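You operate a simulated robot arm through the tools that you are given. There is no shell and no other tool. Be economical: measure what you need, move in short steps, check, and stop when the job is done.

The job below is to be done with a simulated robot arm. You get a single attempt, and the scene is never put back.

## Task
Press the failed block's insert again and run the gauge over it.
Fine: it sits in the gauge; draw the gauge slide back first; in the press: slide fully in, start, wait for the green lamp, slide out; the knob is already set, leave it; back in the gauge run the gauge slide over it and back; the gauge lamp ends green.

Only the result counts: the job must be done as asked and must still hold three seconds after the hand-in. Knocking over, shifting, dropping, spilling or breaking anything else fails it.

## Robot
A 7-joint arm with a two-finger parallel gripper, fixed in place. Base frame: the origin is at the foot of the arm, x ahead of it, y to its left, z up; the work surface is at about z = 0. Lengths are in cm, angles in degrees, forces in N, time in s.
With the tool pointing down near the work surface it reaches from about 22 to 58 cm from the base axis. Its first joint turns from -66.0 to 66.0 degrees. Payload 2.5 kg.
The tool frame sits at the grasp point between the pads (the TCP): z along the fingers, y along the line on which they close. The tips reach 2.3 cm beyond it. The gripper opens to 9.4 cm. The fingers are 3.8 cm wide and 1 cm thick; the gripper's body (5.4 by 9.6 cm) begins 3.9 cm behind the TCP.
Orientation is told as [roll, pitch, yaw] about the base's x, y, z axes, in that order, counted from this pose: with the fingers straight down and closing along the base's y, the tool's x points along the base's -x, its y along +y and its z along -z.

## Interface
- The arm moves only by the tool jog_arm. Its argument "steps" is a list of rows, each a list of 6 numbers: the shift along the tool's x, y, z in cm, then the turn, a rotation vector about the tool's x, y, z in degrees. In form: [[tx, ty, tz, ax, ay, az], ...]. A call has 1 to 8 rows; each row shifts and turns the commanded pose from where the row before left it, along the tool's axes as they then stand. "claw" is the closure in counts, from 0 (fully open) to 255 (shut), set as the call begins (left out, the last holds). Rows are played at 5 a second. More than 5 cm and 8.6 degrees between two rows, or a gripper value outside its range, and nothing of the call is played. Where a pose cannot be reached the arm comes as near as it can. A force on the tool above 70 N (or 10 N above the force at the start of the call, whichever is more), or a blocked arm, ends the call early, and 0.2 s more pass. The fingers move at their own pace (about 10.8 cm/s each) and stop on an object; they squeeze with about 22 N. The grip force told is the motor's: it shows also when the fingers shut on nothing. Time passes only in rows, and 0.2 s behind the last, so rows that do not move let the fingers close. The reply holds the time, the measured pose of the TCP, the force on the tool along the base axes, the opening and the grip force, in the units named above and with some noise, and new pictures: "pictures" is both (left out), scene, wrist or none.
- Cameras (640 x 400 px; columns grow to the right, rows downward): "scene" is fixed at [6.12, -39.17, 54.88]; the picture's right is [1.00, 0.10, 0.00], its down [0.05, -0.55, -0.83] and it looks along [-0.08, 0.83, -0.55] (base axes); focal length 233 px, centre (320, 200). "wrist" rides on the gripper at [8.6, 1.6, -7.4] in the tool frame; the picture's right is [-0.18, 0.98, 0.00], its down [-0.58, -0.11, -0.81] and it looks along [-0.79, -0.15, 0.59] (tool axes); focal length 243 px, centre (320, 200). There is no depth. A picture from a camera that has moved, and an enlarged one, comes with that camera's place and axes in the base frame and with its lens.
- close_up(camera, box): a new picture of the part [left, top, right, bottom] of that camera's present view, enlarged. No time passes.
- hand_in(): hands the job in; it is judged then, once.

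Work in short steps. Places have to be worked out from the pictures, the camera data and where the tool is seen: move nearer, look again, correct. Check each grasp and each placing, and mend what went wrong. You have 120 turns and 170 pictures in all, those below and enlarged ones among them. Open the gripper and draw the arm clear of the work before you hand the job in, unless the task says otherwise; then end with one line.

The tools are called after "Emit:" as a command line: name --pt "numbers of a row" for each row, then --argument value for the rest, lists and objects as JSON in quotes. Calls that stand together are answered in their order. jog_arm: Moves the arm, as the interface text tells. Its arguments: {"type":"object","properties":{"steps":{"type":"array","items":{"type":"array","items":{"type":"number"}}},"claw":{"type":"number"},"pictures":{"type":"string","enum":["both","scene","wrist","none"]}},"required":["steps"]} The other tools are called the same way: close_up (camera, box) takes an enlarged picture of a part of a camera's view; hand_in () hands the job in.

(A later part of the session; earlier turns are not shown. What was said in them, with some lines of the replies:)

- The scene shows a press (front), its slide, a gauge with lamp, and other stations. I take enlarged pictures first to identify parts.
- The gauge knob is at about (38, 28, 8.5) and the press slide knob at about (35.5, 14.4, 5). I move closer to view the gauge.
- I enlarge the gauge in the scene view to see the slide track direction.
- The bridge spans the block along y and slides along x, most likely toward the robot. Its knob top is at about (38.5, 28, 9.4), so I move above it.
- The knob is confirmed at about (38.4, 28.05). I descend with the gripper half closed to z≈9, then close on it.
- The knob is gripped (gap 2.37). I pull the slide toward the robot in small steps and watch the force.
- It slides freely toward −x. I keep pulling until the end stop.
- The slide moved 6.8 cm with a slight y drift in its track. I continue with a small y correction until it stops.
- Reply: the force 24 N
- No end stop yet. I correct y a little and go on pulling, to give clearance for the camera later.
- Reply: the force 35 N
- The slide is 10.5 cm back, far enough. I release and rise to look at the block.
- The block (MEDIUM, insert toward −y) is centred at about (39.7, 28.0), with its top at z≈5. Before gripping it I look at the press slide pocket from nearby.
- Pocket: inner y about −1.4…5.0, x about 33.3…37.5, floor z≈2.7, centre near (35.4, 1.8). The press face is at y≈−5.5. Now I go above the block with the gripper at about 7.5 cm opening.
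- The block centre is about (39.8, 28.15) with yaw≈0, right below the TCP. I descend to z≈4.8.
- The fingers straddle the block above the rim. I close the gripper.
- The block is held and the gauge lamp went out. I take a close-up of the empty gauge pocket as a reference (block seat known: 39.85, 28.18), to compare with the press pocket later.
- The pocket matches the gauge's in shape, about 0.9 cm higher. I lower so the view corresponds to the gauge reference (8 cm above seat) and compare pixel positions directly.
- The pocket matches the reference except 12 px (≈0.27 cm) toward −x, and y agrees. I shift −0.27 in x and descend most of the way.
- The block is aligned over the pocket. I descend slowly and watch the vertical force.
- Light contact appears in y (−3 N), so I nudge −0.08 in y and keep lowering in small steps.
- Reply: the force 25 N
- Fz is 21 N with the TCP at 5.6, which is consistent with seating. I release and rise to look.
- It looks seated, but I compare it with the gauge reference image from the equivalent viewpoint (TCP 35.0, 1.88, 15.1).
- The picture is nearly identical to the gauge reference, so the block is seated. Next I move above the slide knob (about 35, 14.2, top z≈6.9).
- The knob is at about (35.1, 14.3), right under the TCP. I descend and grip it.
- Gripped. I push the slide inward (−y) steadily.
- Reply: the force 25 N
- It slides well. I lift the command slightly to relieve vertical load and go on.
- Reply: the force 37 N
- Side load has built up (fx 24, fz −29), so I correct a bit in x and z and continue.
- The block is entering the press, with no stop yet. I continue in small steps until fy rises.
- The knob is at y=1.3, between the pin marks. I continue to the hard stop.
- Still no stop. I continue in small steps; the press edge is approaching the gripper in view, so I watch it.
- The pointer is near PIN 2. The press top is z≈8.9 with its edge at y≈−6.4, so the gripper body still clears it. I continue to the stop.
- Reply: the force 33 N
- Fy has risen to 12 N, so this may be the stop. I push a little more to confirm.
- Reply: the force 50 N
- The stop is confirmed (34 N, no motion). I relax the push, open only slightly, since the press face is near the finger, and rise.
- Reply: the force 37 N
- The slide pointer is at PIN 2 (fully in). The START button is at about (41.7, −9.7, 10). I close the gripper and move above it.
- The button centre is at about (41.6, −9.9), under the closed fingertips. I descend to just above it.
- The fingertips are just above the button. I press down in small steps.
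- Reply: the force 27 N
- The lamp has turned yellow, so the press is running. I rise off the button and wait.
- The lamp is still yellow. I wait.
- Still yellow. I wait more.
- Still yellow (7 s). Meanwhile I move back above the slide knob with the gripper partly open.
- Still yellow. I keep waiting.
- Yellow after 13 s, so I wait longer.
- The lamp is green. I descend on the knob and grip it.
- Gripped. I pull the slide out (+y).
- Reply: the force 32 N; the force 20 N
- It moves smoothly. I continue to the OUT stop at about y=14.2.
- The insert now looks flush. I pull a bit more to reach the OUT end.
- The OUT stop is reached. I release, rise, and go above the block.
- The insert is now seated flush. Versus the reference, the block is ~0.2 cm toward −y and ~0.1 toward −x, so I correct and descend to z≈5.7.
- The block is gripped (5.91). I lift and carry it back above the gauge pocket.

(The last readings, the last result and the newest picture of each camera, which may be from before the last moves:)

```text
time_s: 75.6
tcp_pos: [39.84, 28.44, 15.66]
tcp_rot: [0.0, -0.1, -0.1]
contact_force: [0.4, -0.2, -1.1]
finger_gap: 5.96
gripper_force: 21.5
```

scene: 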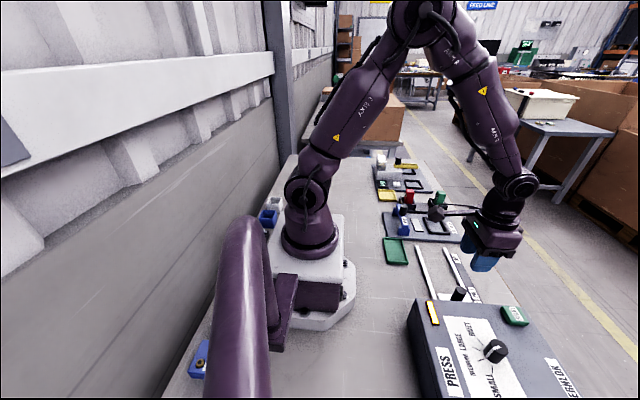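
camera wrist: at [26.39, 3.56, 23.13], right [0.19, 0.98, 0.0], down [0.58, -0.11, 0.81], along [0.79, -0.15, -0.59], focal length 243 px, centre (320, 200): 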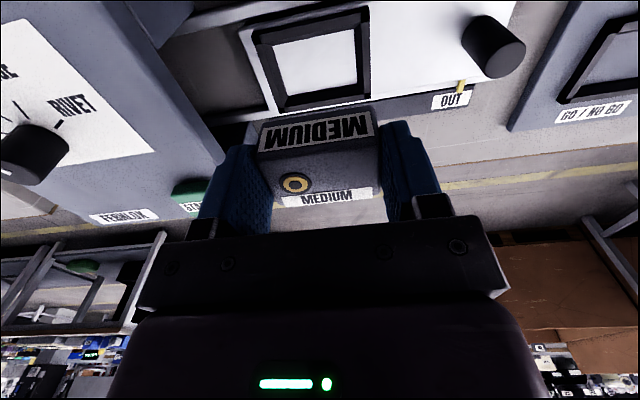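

I lower to the reference height 12.7 and compare the pocket picture with the earlier reference.

Emit:
jog_arm --pt "0 -0.15 2 0 0 0" --pt "0 0 0.9 0 0 0" --pt "0 0 0 0 0 0" --pt "0 0 0 0 0 0" --pictures "none"

Emit:
close_up --camera "wrist" --box '[220, 0, 420, 125]'

Emit:
close_up --camera "wrist" --box '[200, 100, 440, 220]'

```text
time_s: 76.6
tcp_pos: [39.65, 28.08, 12.74]
tcp_rot: [0.0, 0.0, 0.0]
contact_force: [0.2, -0.6, -1.3]
finger_gap: 5.93
gripper_force: 21.6
```

```text
3.20 times, centred on (320, 62) of wrist
camera zoom: at [30.88, 29.79, 20.2], right [0.18, 0.98, 0.0], down [0.58, -0.11, 0.81], along [0.79, -0.15, -0.59], focal length 776 px, centre (320, 640)
```

zoom: 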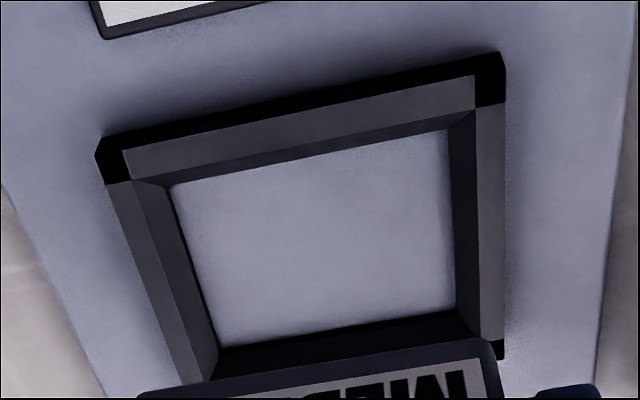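

```text
2.67 times, centred on (320, 160) of wrist
camera zoom: at [30.88, 29.79, 20.2], right [0.18, 0.98, 0.0], down [0.58, -0.11, 0.81], along [0.79, -0.15, -0.59], focal length 647 px, centre (320, 307)
```

zoom: 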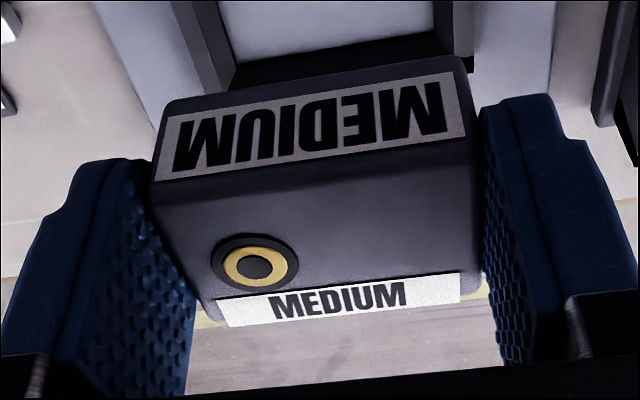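

The pocket is 6 px to the right of the reference (+0.13 cm y), and the block sits ~0.08 cm farther −x in the grip. I correct both and descend.

Emit:
jog_arm --pt "-0.08 0.13 2 0 0 0" --pt "0 0 2 0 0 0" --pt "0 0 1.8 0 0 0" --pt "0 0 1 0 0 0" --pt "0 0 0.6 0 0 0" --pt "0 0 0.3 0 0 0" --pt "0 0 0 0 0 0" --pictures "wrist"

```text
time_s: 78.2
tcp_pos: [39.82, 28.14, 5.15]
tcp_rot: [0.1, -0.1, 0.0]
contact_force: [-1.4, -7.3, 9.0]
finger_gap: 5.91
gripper_force: 21.9
camera wrist: at [31.12, 29.89, 12.63], right [0.19, 0.98, 0.0], down [0.58, -0.11, 0.81], along [0.79, -0.15, -0.59], focal length 243 px, centre (320, 200)
```

wrist: 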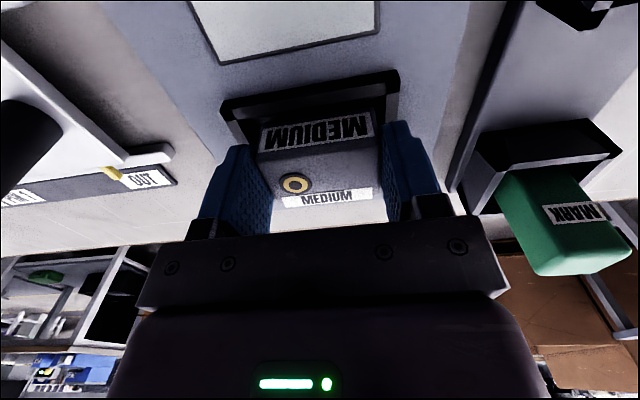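

Light contact at the +y wall. I shift −0.1 in y and lower the last 0.4 cm.

Emit:
jog_arm --pt "0 -0.1 0 0 0 0" --pt "0 0 0.15 0 0 0" --pt "0 0 0.15 0 0 0" --pt "0 0 0.1 0 0 0" --pt "0 0 0 0 0 0" --pictures "none"

```text
time_s: 79.4
tcp_pos: [39.83, 28.29, 4.88]
tcp_rot: [-0.1, -0.1, 0.0]
contact_force: [-9.6, -6.0, 20.7]
finger_gap: 5.95
gripper_force: 22.3
```

Fz is 21 N at z≈4.85, matching seating. I release and rise to inspect.

Emit:
jog_arm --pt "0 0 0 0 0 0" --pt "0 0 0 0 0 0" --pt "0 0 -3 0 0 0" --pt "0 0 -4 0 0 0" --pt "0 0 -2.4 0 0 0" --pt "0 0 0 0 0 0" --pt "0 0 0 0 0 0" --pictures "none" --claw 50

Emit:
close_up --camera "wrist" --box '[200, 0, 440, 150]'

Emit:
close_up --camera "scene" --box '[405, 185, 469, 249]'

```text
time_s: 81.0
tcp_pos: [39.95, 28.07, 14.08]
tcp_rot: [-0.1, 0.0, 0.0]
contact_force: [0.6, 0.1, -0.6]
finger_gap: 7.56
gripper_force: 0.1
```

```text
2.67 times, centred on (320, 75) of wrist
camera zoom: at [31.14, 29.77, 21.56], right [0.18, 0.98, 0.0], down [0.58, -0.11, 0.81], along [0.79, -0.15, -0.59], focal length 647 px, centre (320, 533)
```

zoom: 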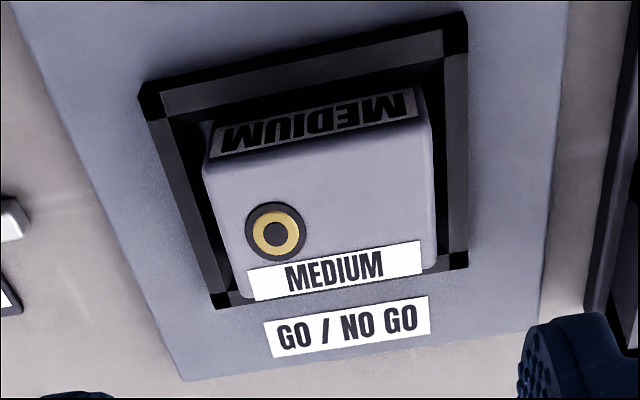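

```text
6.25 times, centred on (437, 217) of scene
camera zoom: at [6.12, -39.17, 54.88], right [1.0, 0.1, 0.0], down [0.05, -0.55, -0.83], along [-0.08, 0.83, -0.55], focal length 1456 px, centre (-411, 94)
```

zoom: 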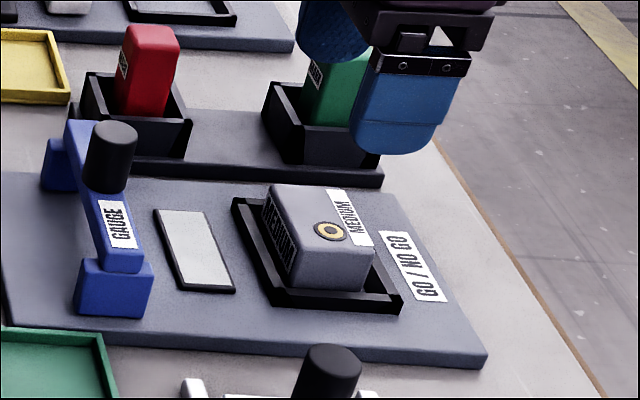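

I enlarge further to check that the block sits level.

Emit:
close_up --camera "scene" --box '[426, 200, 450, 222]'

Emit:
close_up --camera "wrist" --box '[245, 0, 385, 120]'

```text
16.00 times, centred on (438, 211) of scene
camera zoom: at [6.12, -39.17, 54.88], right [1.0, 0.1, 0.0], down [0.05, -0.55, -0.83], along [-0.08, 0.83, -0.55], focal length 3729 px, centre (-1568, 24)
```

zoom: 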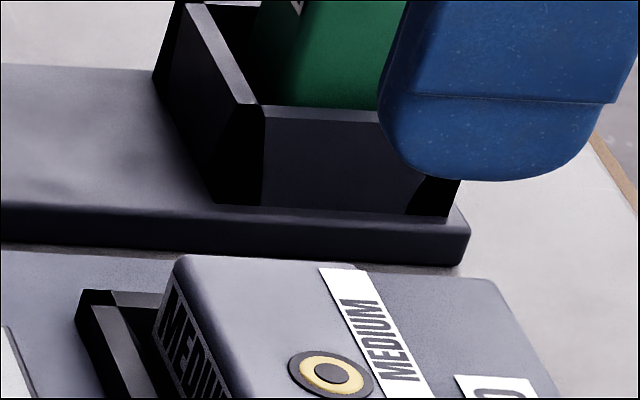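

```text
3.33 times, centred on (315, 60) of wrist
camera zoom: at [31.14, 29.77, 21.56], right [0.18, 0.98, 0.0], down [0.58, -0.11, 0.81], along [0.79, -0.15, -0.59], focal length 809 px, centre (337, 667)
```

zoom: 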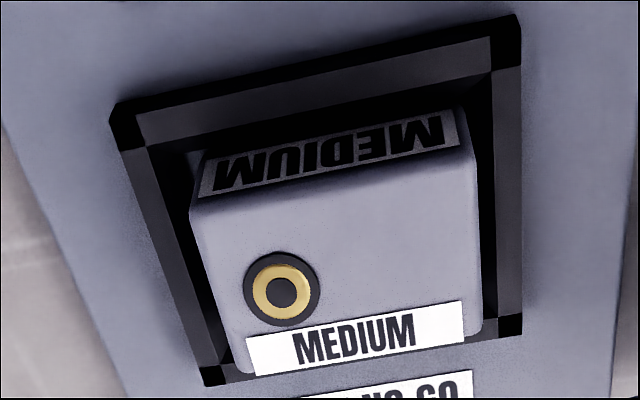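

The block sits ~0.2 cm toward +y versus its original place and may ride on the +y wall chamfer. I regrip, lift slightly, shift −0.2 in y, and reseat.

Emit:
jog_arm --pt "0 0 3 0 0 0" --pt "0 0 3 0 0 0" --pt "0 0 2.2 0 0 0" --pt "0 0 1 0 0 0" --pt "0 0 0 0 0 0" --pictures "none"

Emit:
jog_arm --pt "0 0 0 0 0 0" --pt "0 0 0 0 0 0" --pt "0 0 0 0 0 0" --pictures "none" --claw 255

Emit:
jog_arm --pt "0 0 -0.5 0 0 0" --pt "0 0 0 0 0 0" --pt "0 -0.2 0 0 0 0" --pt "0 0 0 0 0 0" --pictures "none"

```text
time_s: 82.2
tcp_pos: [39.77, 28.25, 4.96]
tcp_rot: [0.0, 0.0, 0.0]
contact_force: [0.4, 0.5, 0.1]
finger_gap: 7.57
gripper_force: 0.1
```

```text
time_s: 83.0
tcp_pos: [39.83, 28.14, 4.88]
tcp_rot: [0.0, 0.0, -0.2]
contact_force: [-0.4, 0.0, 0.4]
finger_gap: 5.96
gripper_force: 22.0
```

```text
time_s: 84.0
tcp_pos: [39.78, 27.77, 5.41]
tcp_rot: [0.0, -0.1, 0.0]
contact_force: [-0.2, -0.5, -0.7]
finger_gap: 5.91
gripper_force: 21.6
```

No side force at the shifted place. I lower in small steps.

Emit:
jog_arm --pt "0 0 0.2 0 0 0" --pt "0 0 0.2 0 0 0" --pt "0 0 0.1 0 0 0" --pt "0 0 0.1 0 0 0" --pt "0 0 0 0 0 0" --pictures "none"

```text
time_s: 85.2
tcp_pos: [39.94, 27.92, 4.9]
tcp_rot: [0.1, 0.0, 0.0]
contact_force: [-4.5, -3.7, 21.4]
finger_gap: 5.95
gripper_force: 22.1
```

Fx is again slightly negative, so the +x wall may be touching. I test by lifting, shifting −0.12 in x, and lowering again.

Emit:
jog_arm --pt "0 0 -0.5 0 0 0" --pt "0.12 0.08 0 0 0 0" --pt "0 0 0.3 0 0 0" --pt "0 0 0.1 0 0 0" --pt "0 0 0.1 0 0 0" --pt "0 0 0 0 0 0" --pictures "none"

```text
time_s: 86.6
tcp_pos: [39.79, 28.02, 4.87]
tcp_rot: [0.1, -0.1, -0.1]
contact_force: [8.0, -1.1, 9.5]
finger_gap: 5.94
gripper_force: 21.6
```

Now it touches the −x side (fx +8) with less fz. I centre it (+0.05 x) and lower 0.1 more.

Emit:
jog_arm --pt "-0.05 0 0 0 0 0" --pt "0 0 0.1 0 0 0" --pt "0 0 0 0 0 0" --pictures "none"

```text
time_s: 87.4
tcp_pos: [39.7, 28.08, 4.85]
tcp_rot: [0.0, 0.0, -0.1]
contact_force: [0.9, -5.6, 21.9]
finger_gap: 5.97
gripper_force: 22.0
```

Side forces are low with 22 N downward. I release, rise and inspect.

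Emit:
jog_arm --pt "0 0 0 0 0 0" --pt "0 0 0 0 0 0" --pt "0 0 -3 0 0 0" --pt "0 0 -4 0 0 0" --pt "0 0 -2.5 0 0 0" --pt "0 0 0 0 0 0" --pt "0 0 0 0 0 0" --pictures "none" --claw 50

Emit:
close_up --camera "wrist" --box '[200, 0, 440, 150]'

Emit:
close_up --camera "scene" --box '[405, 185, 469, 249]'

```text
time_s: 89.0
tcp_pos: [39.94, 28.01, 14.28]
tcp_rot: [0.0, -0.1, 0.0]
contact_force: [-0.1, -0.1, -0.6]
finger_gap: 7.55
gripper_force: 0.0
```

```text
2.67 times, centred on (320, 75) of wrist
camera zoom: at [31.13, 29.66, 21.69], right [0.18, 0.98, 0.0], down [0.58, -0.11, 0.81], along [0.79, -0.15, -0.59], focal length 647 px, centre (320, 533)
```

zoom: 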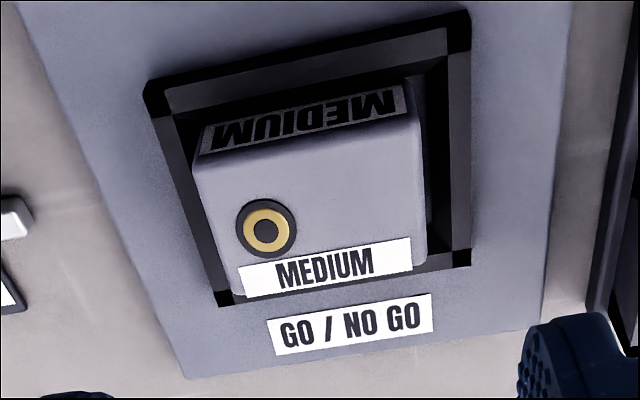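

```text
6.25 times, centred on (437, 217) of scene
camera zoom: at [6.12, -39.17, 54.88], right [1.0, 0.1, 0.0], down [0.05, -0.55, -0.83], along [-0.08, 0.83, -0.55], focal length 1456 px, centre (-411, 94)
```

zoom: 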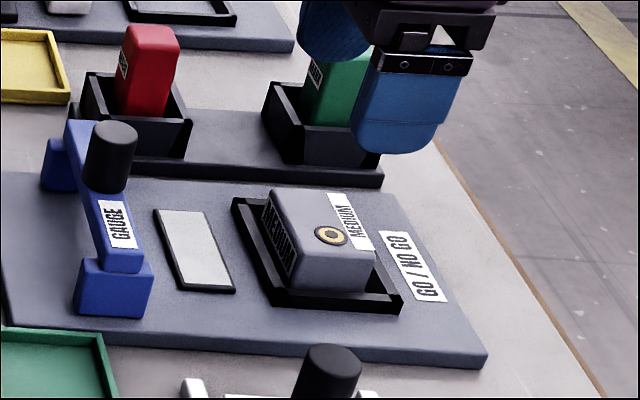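

The block is flat now but ~0.2 cm toward −y of its original place. I regrip and slide it +0.17 cm in y to centre it.

Emit:
jog_arm --pt "0 0 3 0 0 0" --pt "0 0 3 0 0 0" --pt "0 0 2.2 0 0 0" --pt "0 0 1.2 0 0 0" --pt "0 0 0 0 0 0" --pictures "none"

Emit:
jog_arm --pt "0 0 0 0 0 0" --pt "0 0 0 0 0 0" --pt "0 0 0 0 0 0" --pictures "none" --claw 255

Emit:
jog_arm --pt "0 0 -0.1 0 0 0" --pt "0 0.17 0 0 0 0" --pt "0 0 0.15 0 0 0" --pt "0 0 0 0 0 0" --pictures "none"

```text
time_s: 90.2
tcp_pos: [39.98, 28.06, 4.68]
tcp_rot: [0.0, 0.0, 0.0]
contact_force: [-0.8, -0.1, 0.0]
finger_gap: 7.56
gripper_force: 0.0
```

```text
time_s: 91.0
tcp_pos: [40.0, 27.93, 4.65]
tcp_rot: [0.1, 0.0, 0.0]
contact_force: [0.1, -0.6, 0.1]
finger_gap: 5.97
gripper_force: 22.4
```

```text
time_s: 92.0
tcp_pos: [39.89, 28.14, 4.79]
tcp_rot: [0.0, -0.1, -0.1]
contact_force: [8.9, -0.9, 2.1]
finger_gap: 5.98
gripper_force: 22.0
```

Only a small x load; I relieve it by +0.05 x, press down a little, and release.

Emit:
jog_arm --pt "-0.05 0 0.08 0 0 0" --pt "0 0 0 0 0 0" --pictures "none"

Emit:
jog_arm --pt "0 0 0 0 0 0" --pt "0 0 0 0 0 0" --pt "0 0 -3 0 0 0" --pt "0 0 -4 0 0 0" --pt "0 0 -2.5 0 0 0" --pt "0 0 0 0 0 0" --pt "0 0 0 0 0 0" --pictures "none" --claw 50

Emit:
close_up --camera "wrist" --box '[200, 0, 440, 150]'

Emit:
close_up --camera "scene" --box '[405, 185, 469, 249]'

```text
time_s: 92.6
tcp_pos: [39.89, 28.14, 4.71]
tcp_rot: [0.1, -0.2, -0.1]
contact_force: [9.9, 0.2, 5.1]
finger_gap: 5.96
gripper_force: 22.0
```

```text
time_s: 94.2
tcp_pos: [39.85, 28.07, 14.2]
tcp_rot: [0.0, 0.0, 0.0]
contact_force: [0.3, -0.2, -0.2]
finger_gap: 7.57
gripper_force: 0.1
```

```text
2.67 times, centred on (320, 75) of wrist
camera zoom: at [31.11, 29.75, 21.66], right [0.18, 0.98, 0.0], down [0.58, -0.11, 0.81], along [0.79, -0.15, -0.59], focal length 647 px, centre (320, 533)
```

zoom: 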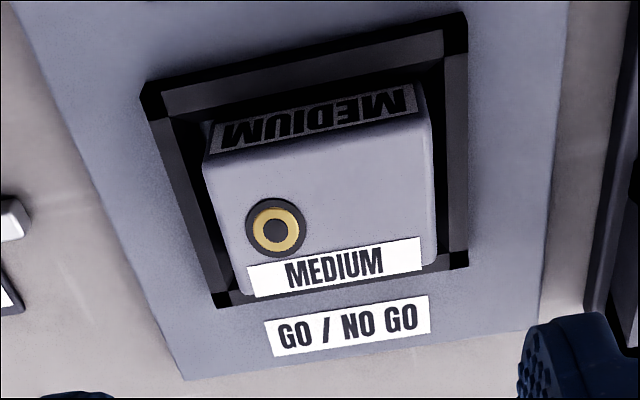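

```text
6.25 times, centred on (437, 217) of scene
camera zoom: at [6.12, -39.17, 54.88], right [1.0, 0.1, 0.0], down [0.05, -0.55, -0.83], along [-0.08, 0.83, -0.55], focal length 1456 px, centre (-411, 94)
```

zoom: 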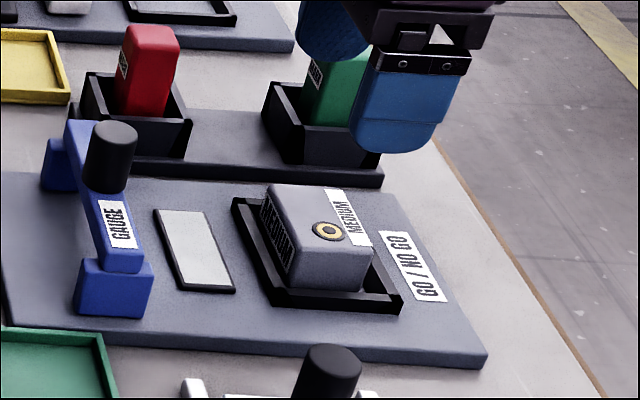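

Y is good now. The block sits ~0.15 cm toward −x and may ride on that chamfer, so I regrip, lift, shift +0.1 in x, and reseat.

Emit:
jog_arm --pt "0 0 3 0 0 0" --pt "0 0 3 0 0 0" --pt "0 0 2.2 0 0 0" --pt "0 0 1.2 0 0 0" --pt "0 0 0 0 0 0" --pictures "none"

Emit:
jog_arm --pt "0 0 0 0 0 0" --pt "0 0 0 0 0 0" --pt "0 0 0 0 0 0" --pictures "none" --claw 255

Emit:
jog_arm --pt "0 0 -0.4 0 0 0" --pt "-0.1 0 0 0 0 0" --pt "0 -0.03 0.25 0 0 0" --pt "0 0 0.1 0 0 0" --pt "0 0 0 0 0 0" --pictures "none"

```text
time_s: 95.4
tcp_pos: [39.84, 28.15, 4.76]
tcp_rot: [0.1, 0.0, 0.0]
contact_force: [-0.4, 0.0, 0.6]
finger_gap: 7.54
gripper_force: 0.1
```

```text
time_s: 96.2
tcp_pos: [39.74, 28.09, 4.75]
tcp_rot: [0.0, 0.0, -0.1]
contact_force: [0.5, -0.1, -0.8]
finger_gap: 5.93
gripper_force: 21.9
```

```text
time_s: 97.4
tcp_pos: [39.98, 28.09, 4.76]
tcp_rot: [0.0, -0.1, 0.0]
contact_force: [-0.9, 0.6, -1.0]
finger_gap: 5.98
gripper_force: 22.3
```

Free of contact so far. I lower in fine steps.

Emit:
jog_arm --pt "0 0 0.06 0 0 0" --pt "0 0 0 0 0 0" --pictures "none"

Emit:
jog_arm --pt "0 0 0.08 0 0 0" --pt "0 0 0 0 0 0" --pictures "none"

Emit:
jog_arm --pt "0 0 0.08 0 0 0" --pt "0 0 0 0 0 0" --pictures "none"

```text
time_s: 98.0
tcp_pos: [39.91, 28.19, 4.7]
tcp_rot: [0.0, 0.0, -0.1]
contact_force: [-0.9, -1.9, 4.2]
finger_gap: 5.94
gripper_force: 22.6
```

```text
time_s: 98.6
tcp_pos: [39.89, 28.34, 4.69]
tcp_rot: [0.0, 0.0, -0.1]
contact_force: [-3.3, -4.7, 14.4]
finger_gap: 5.96
gripper_force: 22.1
```

```text
time_s: 99.2
tcp_pos: [40.04, 28.14, 4.68]
tcp_rot: [0.0, -0.1, -0.1]
contact_force: [-4.1, -8.3, 21.8]
finger_gap: 5.98
gripper_force: 21.9
```

It contacts the floor cleanly at the expected height. I release, rise and inspect.

Emit:
jog_arm --pt "0 0 -0.1 0 0 0" --pt "0 0 0 0 0 0" --pictures "none"

Emit:
jog_arm --pt "0 0 0 0 0 0" --pt "0 0 0 0 0 0" --pt "0 0 -3 0 0 0" --pt "0 0 -4 0 0 0" --pt "0 0 -2.5 0 0 0" --pt "0 0 0 0 0 0" --pt "0 0 0 0 0 0" --pictures "none" --claw 50

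Emit:
close_up --camera "wrist" --box '[200, 0, 440, 150]'

Emit:
close_up --camera "scene" --box '[405, 185, 469, 249]'

```text
time_s: 99.8
tcp_pos: [40.09, 28.33, 4.56]
tcp_rot: [0.0, -0.2, -0.1]
contact_force: [4.0, -2.2, 8.7]
finger_gap: 5.97
gripper_force: 22.5
```

```text
time_s: 101.4
tcp_pos: [39.81, 28.21, 14.29]
tcp_rot: [0.0, 0.0, 0.1]
contact_force: [-1.1, -0.2, 0.4]
finger_gap: 7.55
gripper_force: 0.1
```

```text
2.67 times, centred on (320, 75) of wrist
camera zoom: at [31.05, 29.95, 21.64], right [0.18, 0.98, 0.0], down [0.58, -0.11, 0.81], along [0.79, -0.15, -0.59], focal length 647 px, centre (320, 533)
```

zoom: 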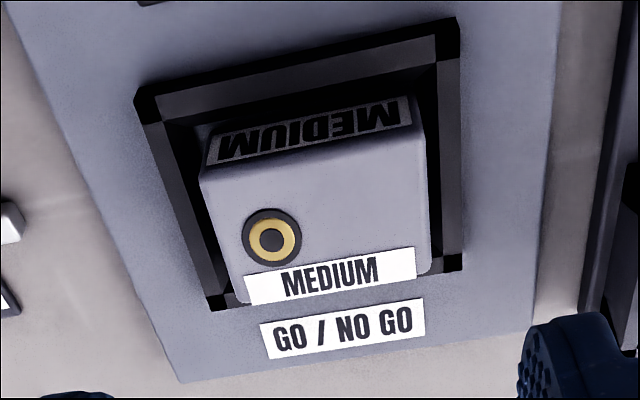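

```text
6.25 times, centred on (437, 217) of scene
camera zoom: at [6.12, -39.17, 54.88], right [1.0, 0.1, 0.0], down [0.05, -0.55, -0.83], along [-0.08, 0.83, -0.55], focal length 1456 px, centre (-411, 94)
```

zoom: 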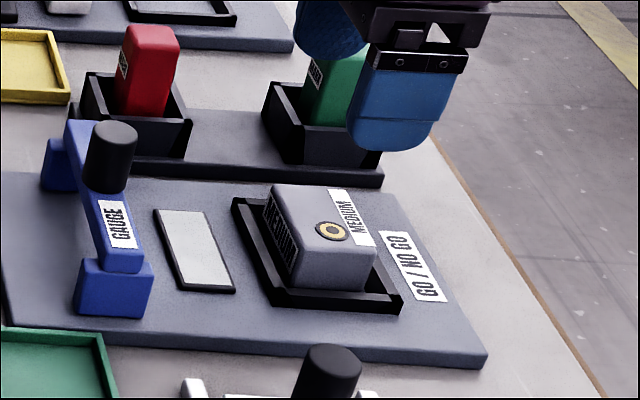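

The block now matches its original seat. I go back to the gauge knob at (27.7, 27.9).

Emit:
jog_arm --pt "4 0 -1 0 0 0" --pt "4 -0.1 0 0 0 0" --pt "4.1 -0.1 0 0 0 0" --pt "0 0 0 0 0 0" --pt "0 0 0 0 0 0" --pictures "wrist" --claw 110

```text
time_s: 102.6
tcp_pos: [27.87, 28.02, 15.1]
tcp_rot: [-0.1, 0.0, 0.1]
contact_force: [-0.4, 0.3, -0.4]
finger_gap: 5.34
gripper_force: 0.1
camera wrist: at [19.13, 29.73, 22.62], right [0.18, 0.98, 0.0], down [0.58, -0.11, 0.81], along [0.79, -0.15, -0.59], focal length 243 px, centre (320, 200)
```

wrist: 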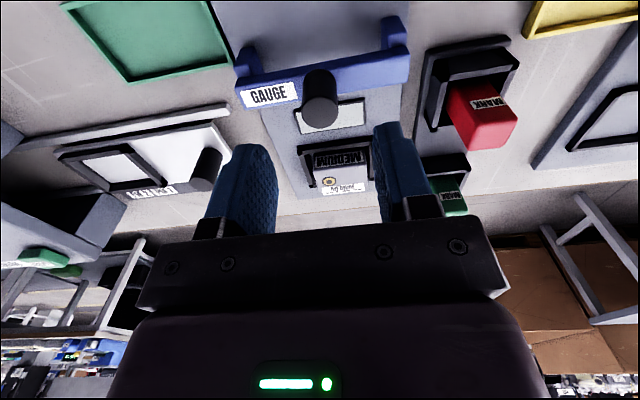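

The knob is aligned as in the first approach. I descend and grip.

Emit:
jog_arm --pt "0.1 -0.1 3 0 0 0" --pt "0 0 2 0 0 0" --pt "0 0 1 0 0 0" --pt "0 0 0 0 0 0" --pictures "none"

Emit:
jog_arm --pt "0 0 0 0 0 0" --pt "0 0 0 0 0 0" --pt "0 0 0 0 0 0" --pictures "wrist" --claw 255

```text
time_s: 103.6
tcp_pos: [27.8, 28.06, 9.24]
tcp_rot: [0.0, -0.1, 0.0]
contact_force: [-0.5, -0.5, -0.1]
finger_gap: 5.36
gripper_force: 0.0
```

```text
time_s: 104.4
tcp_pos: [27.86, 28.15, 9.16]
tcp_rot: [-0.1, 0.0, -0.1]
contact_force: [-0.1, -5.9, -0.9]
finger_gap: 2.35
gripper_force: 45.1
camera wrist: at [19.05, 29.67, 16.65], right [0.19, 0.98, 0.0], down [0.58, -0.11, 0.81], along [0.79, -0.15, -0.59], focal length 243 px, centre (320, 200)
```

wrist: 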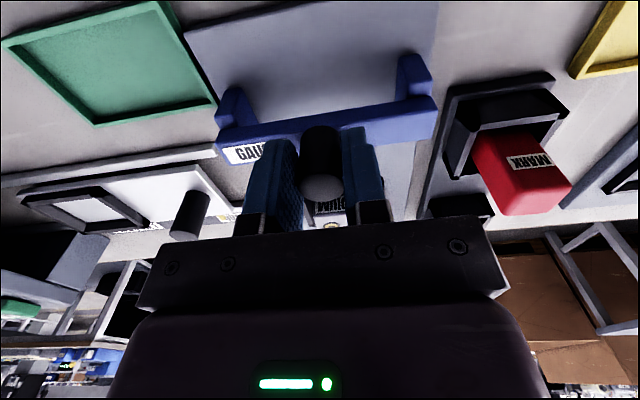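

Gripped. I run the gauge slide over the block (+x).

Emit:
jog_arm --pt "-0.8 0 0 0 0 0" --pt "-0.8 0 0 0 0 0" --pt "-0.8 0 0 0 0 0" --pt "-0.8 0 0 0 0 0" --pt "-0.8 0 0 0 0 0" --pt "-0.8 0 0 0 0 0" --pt "-0.8 0 0 0 0 0" --pt "0 0 0 0 0 0" --pictures "none"

Emit:
jog_arm --pt "-0.5 0 0 0 0 0" --pt "-0.5 0 0 0 0 0" --pt "-0.5 0 0 0 0 0" --pt "-0.5 0 0 0 0 0" --pt "0 0 0 0 0 0" --pictures "wrist"

```text
time_s: 106.2
tcp_pos: [33.3, 28.01, 9.22]
tcp_rot: [0.1, -0.1, 0.0]
contact_force: [-0.5, 19.3, -7.2]
finger_gap: 2.36
gripper_force: 44.9
```

```text
time_s: 107.4
tcp_pos: [35.31, 28.02, 9.23]
tcp_rot: [0.1, -0.1, 0.0]
contact_force: [-0.5, 21.6, 10.4]
finger_gap: 2.33
gripper_force: 44.8
camera wrist: at [26.56, 29.61, 16.64], right [0.18, 0.98, 0.0], down [0.58, -0.11, 0.81], along [0.79, -0.15, -0.59], focal length 243 px, centre (320, 200)
```

wrist: 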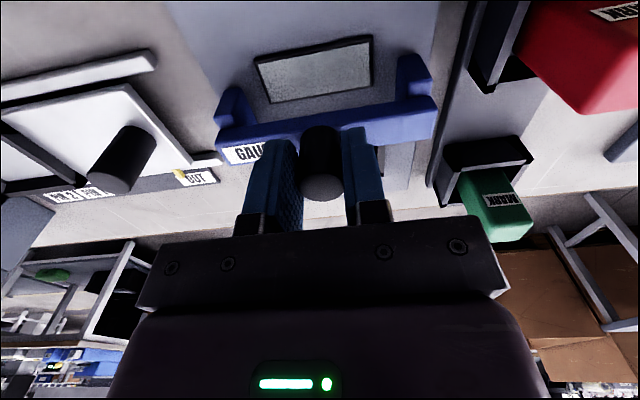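

I correct y by +0.08 to relieve the side load and keep moving over the block.

Emit:
jog_arm --pt "-0.5 0.08 0 0 0 0" --pt "-0.5 0 0 0 0 0" --pt "-0.5 0 0 0 0 0" --pt "-0.5 0 0 0 0 0" --pt "-0.5 0 0 0 0 0" --pt "-0.5 0 0 0 0 0" --pt "0 0 0 0 0 0" --pictures "both"

```text
time_s: 109.0
tcp_pos: [38.22, 27.94, 9.13]
tcp_rot: [0.1, -0.1, 0.1]
contact_force: [-0.3, 22.8, 8.2]
finger_gap: 2.34
gripper_force: 45.4
camera wrist: at [29.54, 29.61, 16.64], right [0.18, 0.98, 0.0], down [0.58, -0.11, 0.81], along [0.79, -0.15, -0.59], focal length 243 px, centre (320, 200)
```

scene: 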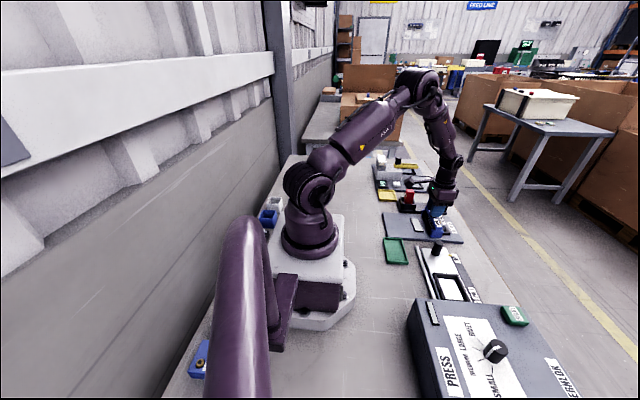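
wrist: 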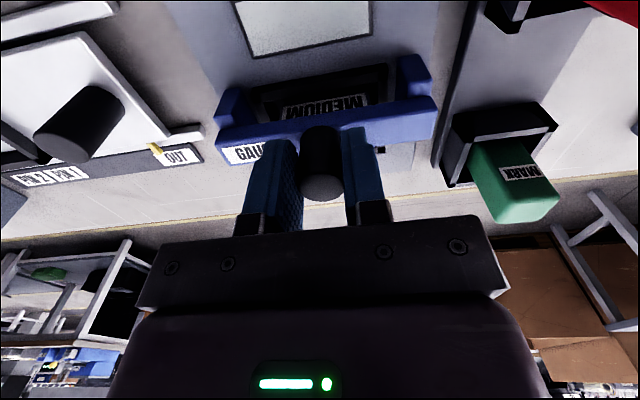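

The lamp is still off. The slide was stopped here originally by the proud insert, so I continue over it.

Emit:
jog_arm --pt "-0.5 0.06 0 0 0 0" --pt "-0.5 0 0 0 0 0" --pt "-0.5 0 0 0 0 0" --pt "-0.5 0 0 0 0 0" --pt "0 0 0 0 0 0" --pictures "wrist"

Emit:
close_up --camera "scene" --box '[405, 185, 469, 249]'

```text
time_s: 110.2
tcp_pos: [40.3, 27.94, 9.22]
tcp_rot: [0.0, 0.1, -0.1]
contact_force: [-0.6, 12.8, 23.8]
finger_gap: 2.32
gripper_force: 45.0
camera wrist: at [31.55, 29.65, 16.64], right [0.19, 0.98, 0.0], down [0.58, -0.11, 0.81], along [0.79, -0.15, -0.59], focal length 243 px, centre (320, 200)
```

wrist: 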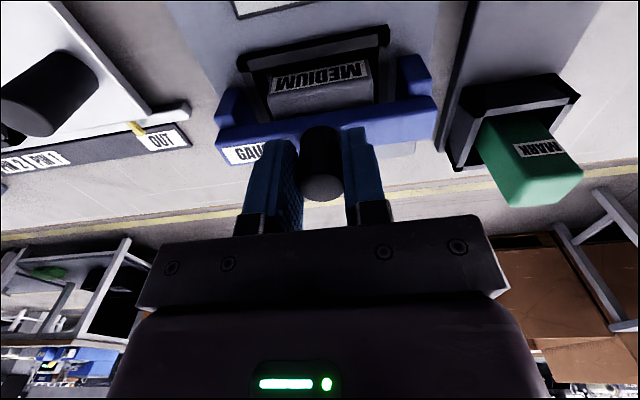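

```text
6.25 times, centred on (437, 217) of scene
camera zoom: at [6.11, -39.17, 54.88], right [1.0, 0.1, 0.0], down [0.05, -0.55, -0.83], along [-0.08, 0.83, -0.55], focal length 1456 px, centre (-411, 94)
```

zoom: 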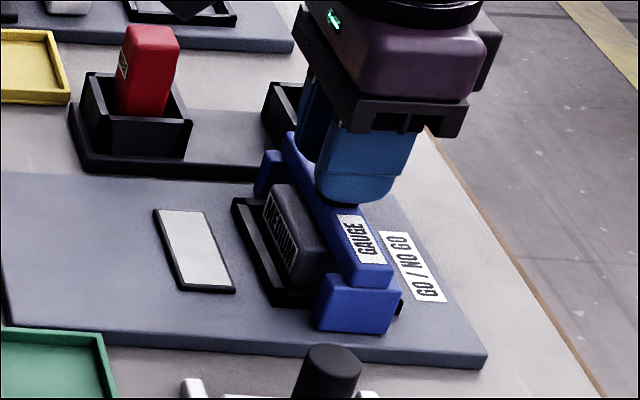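

It passes freely over the insert. I continue to the far end.

Emit:
jog_arm --pt "-0.5 0.05 -0.05 0 0 0" --pt "-0.5 0 0 0 0 0" --pt "-0.5 0 0 0 0 0" --pt "-0.5 0 0 0 0 0" --pt "-0.5 0 0 0 0 0" --pt "0 0 0 0 0 0" --pictures "wrist"

Emit:
close_up --camera "scene" --box '[405, 185, 469, 249]'

```text
time_s: 111.6
tcp_pos: [42.86, 28.06, 9.15]
tcp_rot: [0.0, -0.1, 0.0]
contact_force: [1.5, 7.4, 1.4]
finger_gap: 2.36
gripper_force: 44.9
camera wrist: at [34.12, 29.65, 16.64], right [0.18, 0.98, 0.0], down [0.58, -0.11, 0.81], along [0.79, -0.15, -0.59], focal length 243 px, centre (320, 200)
```

wrist: 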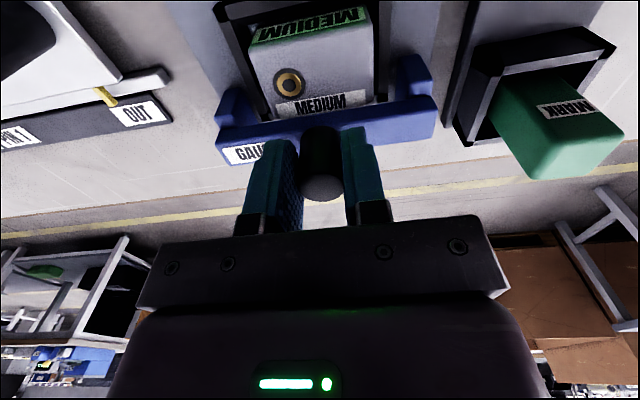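

```text
6.25 times, centred on (437, 217) of scene
camera zoom: at [6.12, -39.17, 54.88], right [1.0, 0.1, 0.0], down [0.05, -0.55, -0.83], along [-0.08, 0.83, -0.55], focal length 1456 px, centre (-411, 94)
```

zoom: 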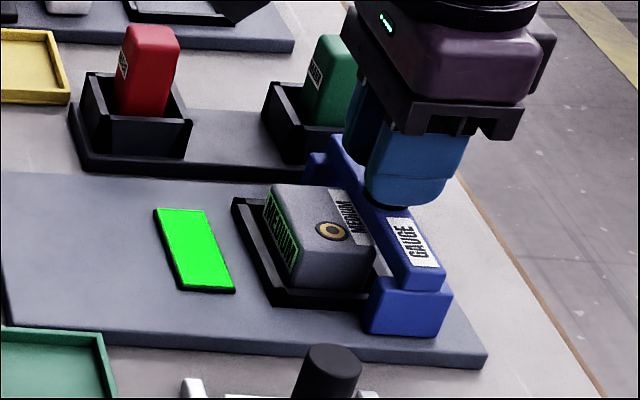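

The gauge lamp is green. Now I run the slide back (−x).

Emit:
jog_arm --pt "0.8 0.03 0 0 0 0" --pt "0.8 0 0 0 0 0" --pt "0.8 0 0 0 0 0" --pt "0.8 0 0 0 0 0" --pt "0.8 0 0 0 0 0" --pt "0 0 0 0 0 0" --pictures "none"

Emit:
jog_arm --pt "0.8 0 0 0 0 0" --pt "0.8 0 0 0 0 0" --pt "0.8 0 0 0 0 0" --pt "0.8 0 0 0 0 0" --pt "0.8 0 0 0 0 0" --pt "0 0 0 0 0 0" --pictures "none"

```text
time_s: 113.0
tcp_pos: [38.84, 27.93, 9.1]
tcp_rot: [-0.3, 0.1, -0.1]
contact_force: [-0.5, -7.4, 6.4]
finger_gap: 2.35
gripper_force: 45.0
```

```text
time_s: 114.4
tcp_pos: [34.86, 27.87, 9.19]
tcp_rot: [0.0, 0.1, -0.1]
contact_force: [-0.1, -12.9, 8.2]
finger_gap: 2.35
gripper_force: 45.3
```

I continue back to its drawn position with a slight y correction.

Emit:
jog_arm --pt "0.8 -0.06 0 0 0 0" --pt "0.8 0 0 0 0 0" --pt "0.8 0 0 0 0 0" --pt "0.8 0 0 0 0 0" --pt "0.8 0 0 0 0 0" --pt "0.8 0 0 0 0 0" --pt "0 0 0 0 0 0" --pictures "none"

Emit:
jog_arm --pt "0.8 0 0 0 0 0" --pt "0.8 0 0 0 0 0" --pt "0.6 0 0 0 0 0" --pt "0 0 0 0 0 0" --pictures "scene"

Emit:
close_up --camera "scene" --box '[405, 185, 469, 249]'

```text
time_s: 116.0
tcp_pos: [30.03, 28.08, 9.18]
tcp_rot: [0.0, 0.2, 0.1]
contact_force: [-0.2, -2.6, -3.5]
finger_gap: 2.34
gripper_force: 44.5
```

```text
time_s: 117.0
tcp_pos: [27.78, 28.13, 9.12]
tcp_rot: [0.1, 0.0, -0.1]
contact_force: [0.1, -6.4, -4.5]
finger_gap: 2.36
gripper_force: 44.9
```

scene: 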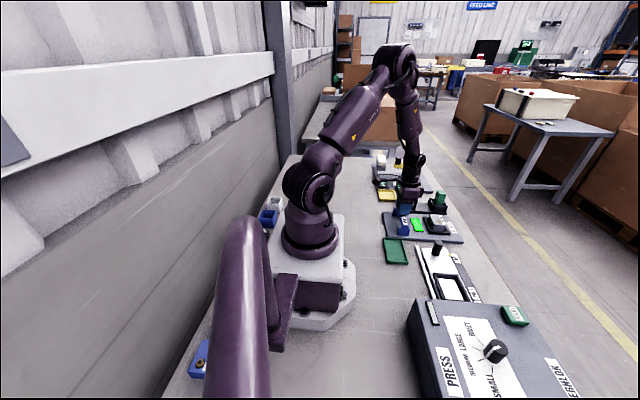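

```text
6.25 times, centred on (437, 217) of scene
camera zoom: at [6.12, -39.16, 54.88], right [1.0, 0.1, 0.0], down [0.05, -0.55, -0.83], along [-0.08, 0.83, -0.55], focal length 1456 px, centre (-411, 94)
```

zoom: 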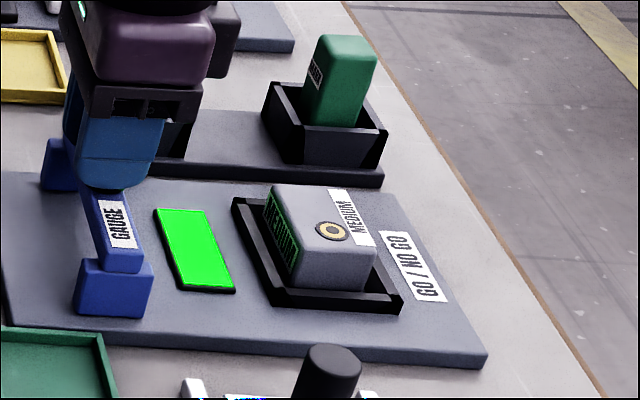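

The lamp stays green. I try a little more pull to see whether the back stop is reached.

Emit:
jog_arm --pt "0.4 0 0 0 0 0" --pt "0.4 0 0 0 0 0" --pt "0 0 0 0 0 0" --pictures "none"

```text
time_s: 117.8
tcp_pos: [27.1, 28.0, 9.05]
tcp_rot: [0.0, -0.2, -0.1]
contact_force: [14.4, 0.5, -13.7]
finger_gap: 2.35
gripper_force: 45.0
```

The back stop is felt (fx 14 N). I release and draw the arm clear.

Emit:
jog_arm --pt "-0.1 0 0 0 0 0" --pt "0 0 0 0 0 0" --pictures "none"

Emit:
jog_arm --pt "0 0 0 0 0 0" --pt "0 0 0 0 0 0" --pt "0 0 -3 0 0 0" --pt "0 0 -4 0 0 0" --pt "0 0 -4 0 0 0" --pt "0 0 -4 0 0 0" --pt "0 0 0 0 0 0" --pictures "none" --claw 110

Emit:
jog_arm --pt "0 0 -4 0 0 0" --pt "0 -3 -4 0 0 0" --pt "0 0 0 0 0 0" --pictures "both" --claw 0

Emit:
close_up --camera "scene" --box '[380, 170, 520, 270]'

```text
time_s: 118.4
tcp_pos: [27.15, 27.96, 9.19]
tcp_rot: [-0.1, 0.0, 0.1]
contact_force: [5.8, -4.7, -14.1]
finger_gap: 2.32
gripper_force: 44.1
```

```text
time_s: 120.0
tcp_pos: [27.22, 28.06, 24.33]
tcp_rot: [0.0, 0.1, 0.0]
contact_force: [0.0, 0.5, -0.3]
finger_gap: 5.36
gripper_force: 0.2
```

```text
time_s: 120.8
tcp_pos: [27.06, 24.91, 32.16]
tcp_rot: [0.0, 0.0, 0.0]
contact_force: [0.3, -0.2, 0.9]
finger_gap: 9.38
gripper_force: 0.0
camera wrist: at [18.27, 26.48, 39.7], right [0.18, 0.98, 0.0], down [0.58, -0.11, 0.81], along [0.79, -0.15, -0.59], focal length 243 px, centre (320, 200)
```

scene: 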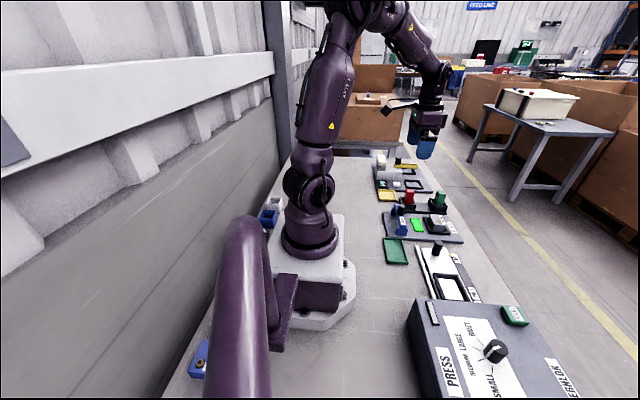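
wrist: 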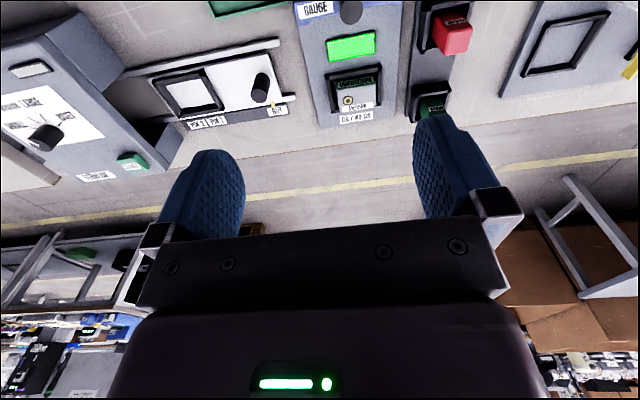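

```text
4.00 times, centred on (450, 220) of scene
camera zoom: at [6.12, -39.17, 54.88], right [1.0, 0.1, 0.0], down [0.05, -0.55, -0.83], along [-0.08, 0.83, -0.55], focal length 932 px, centre (-200, 120)
```

zoom: 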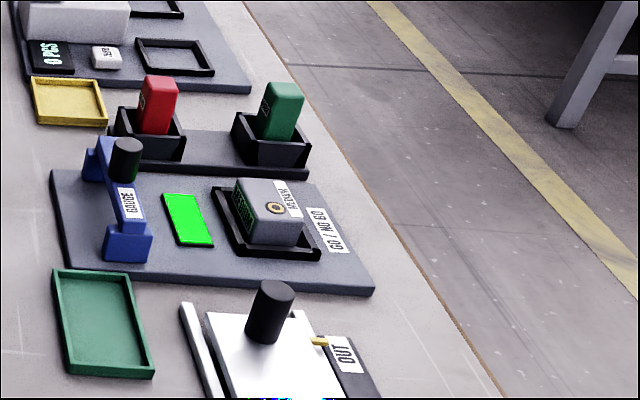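

The gauge lamp is green, the block is seated, both slides are back/out, and the arm is clear with the gripper open. I hand in the job.

Emit:
hand_in

```text
The job is handed in.
```

The failed block's insert was pressed again until the press lamp went green; the block is back in the gauge, the gauge slide was run over it and back, and the gauge lamp is green.
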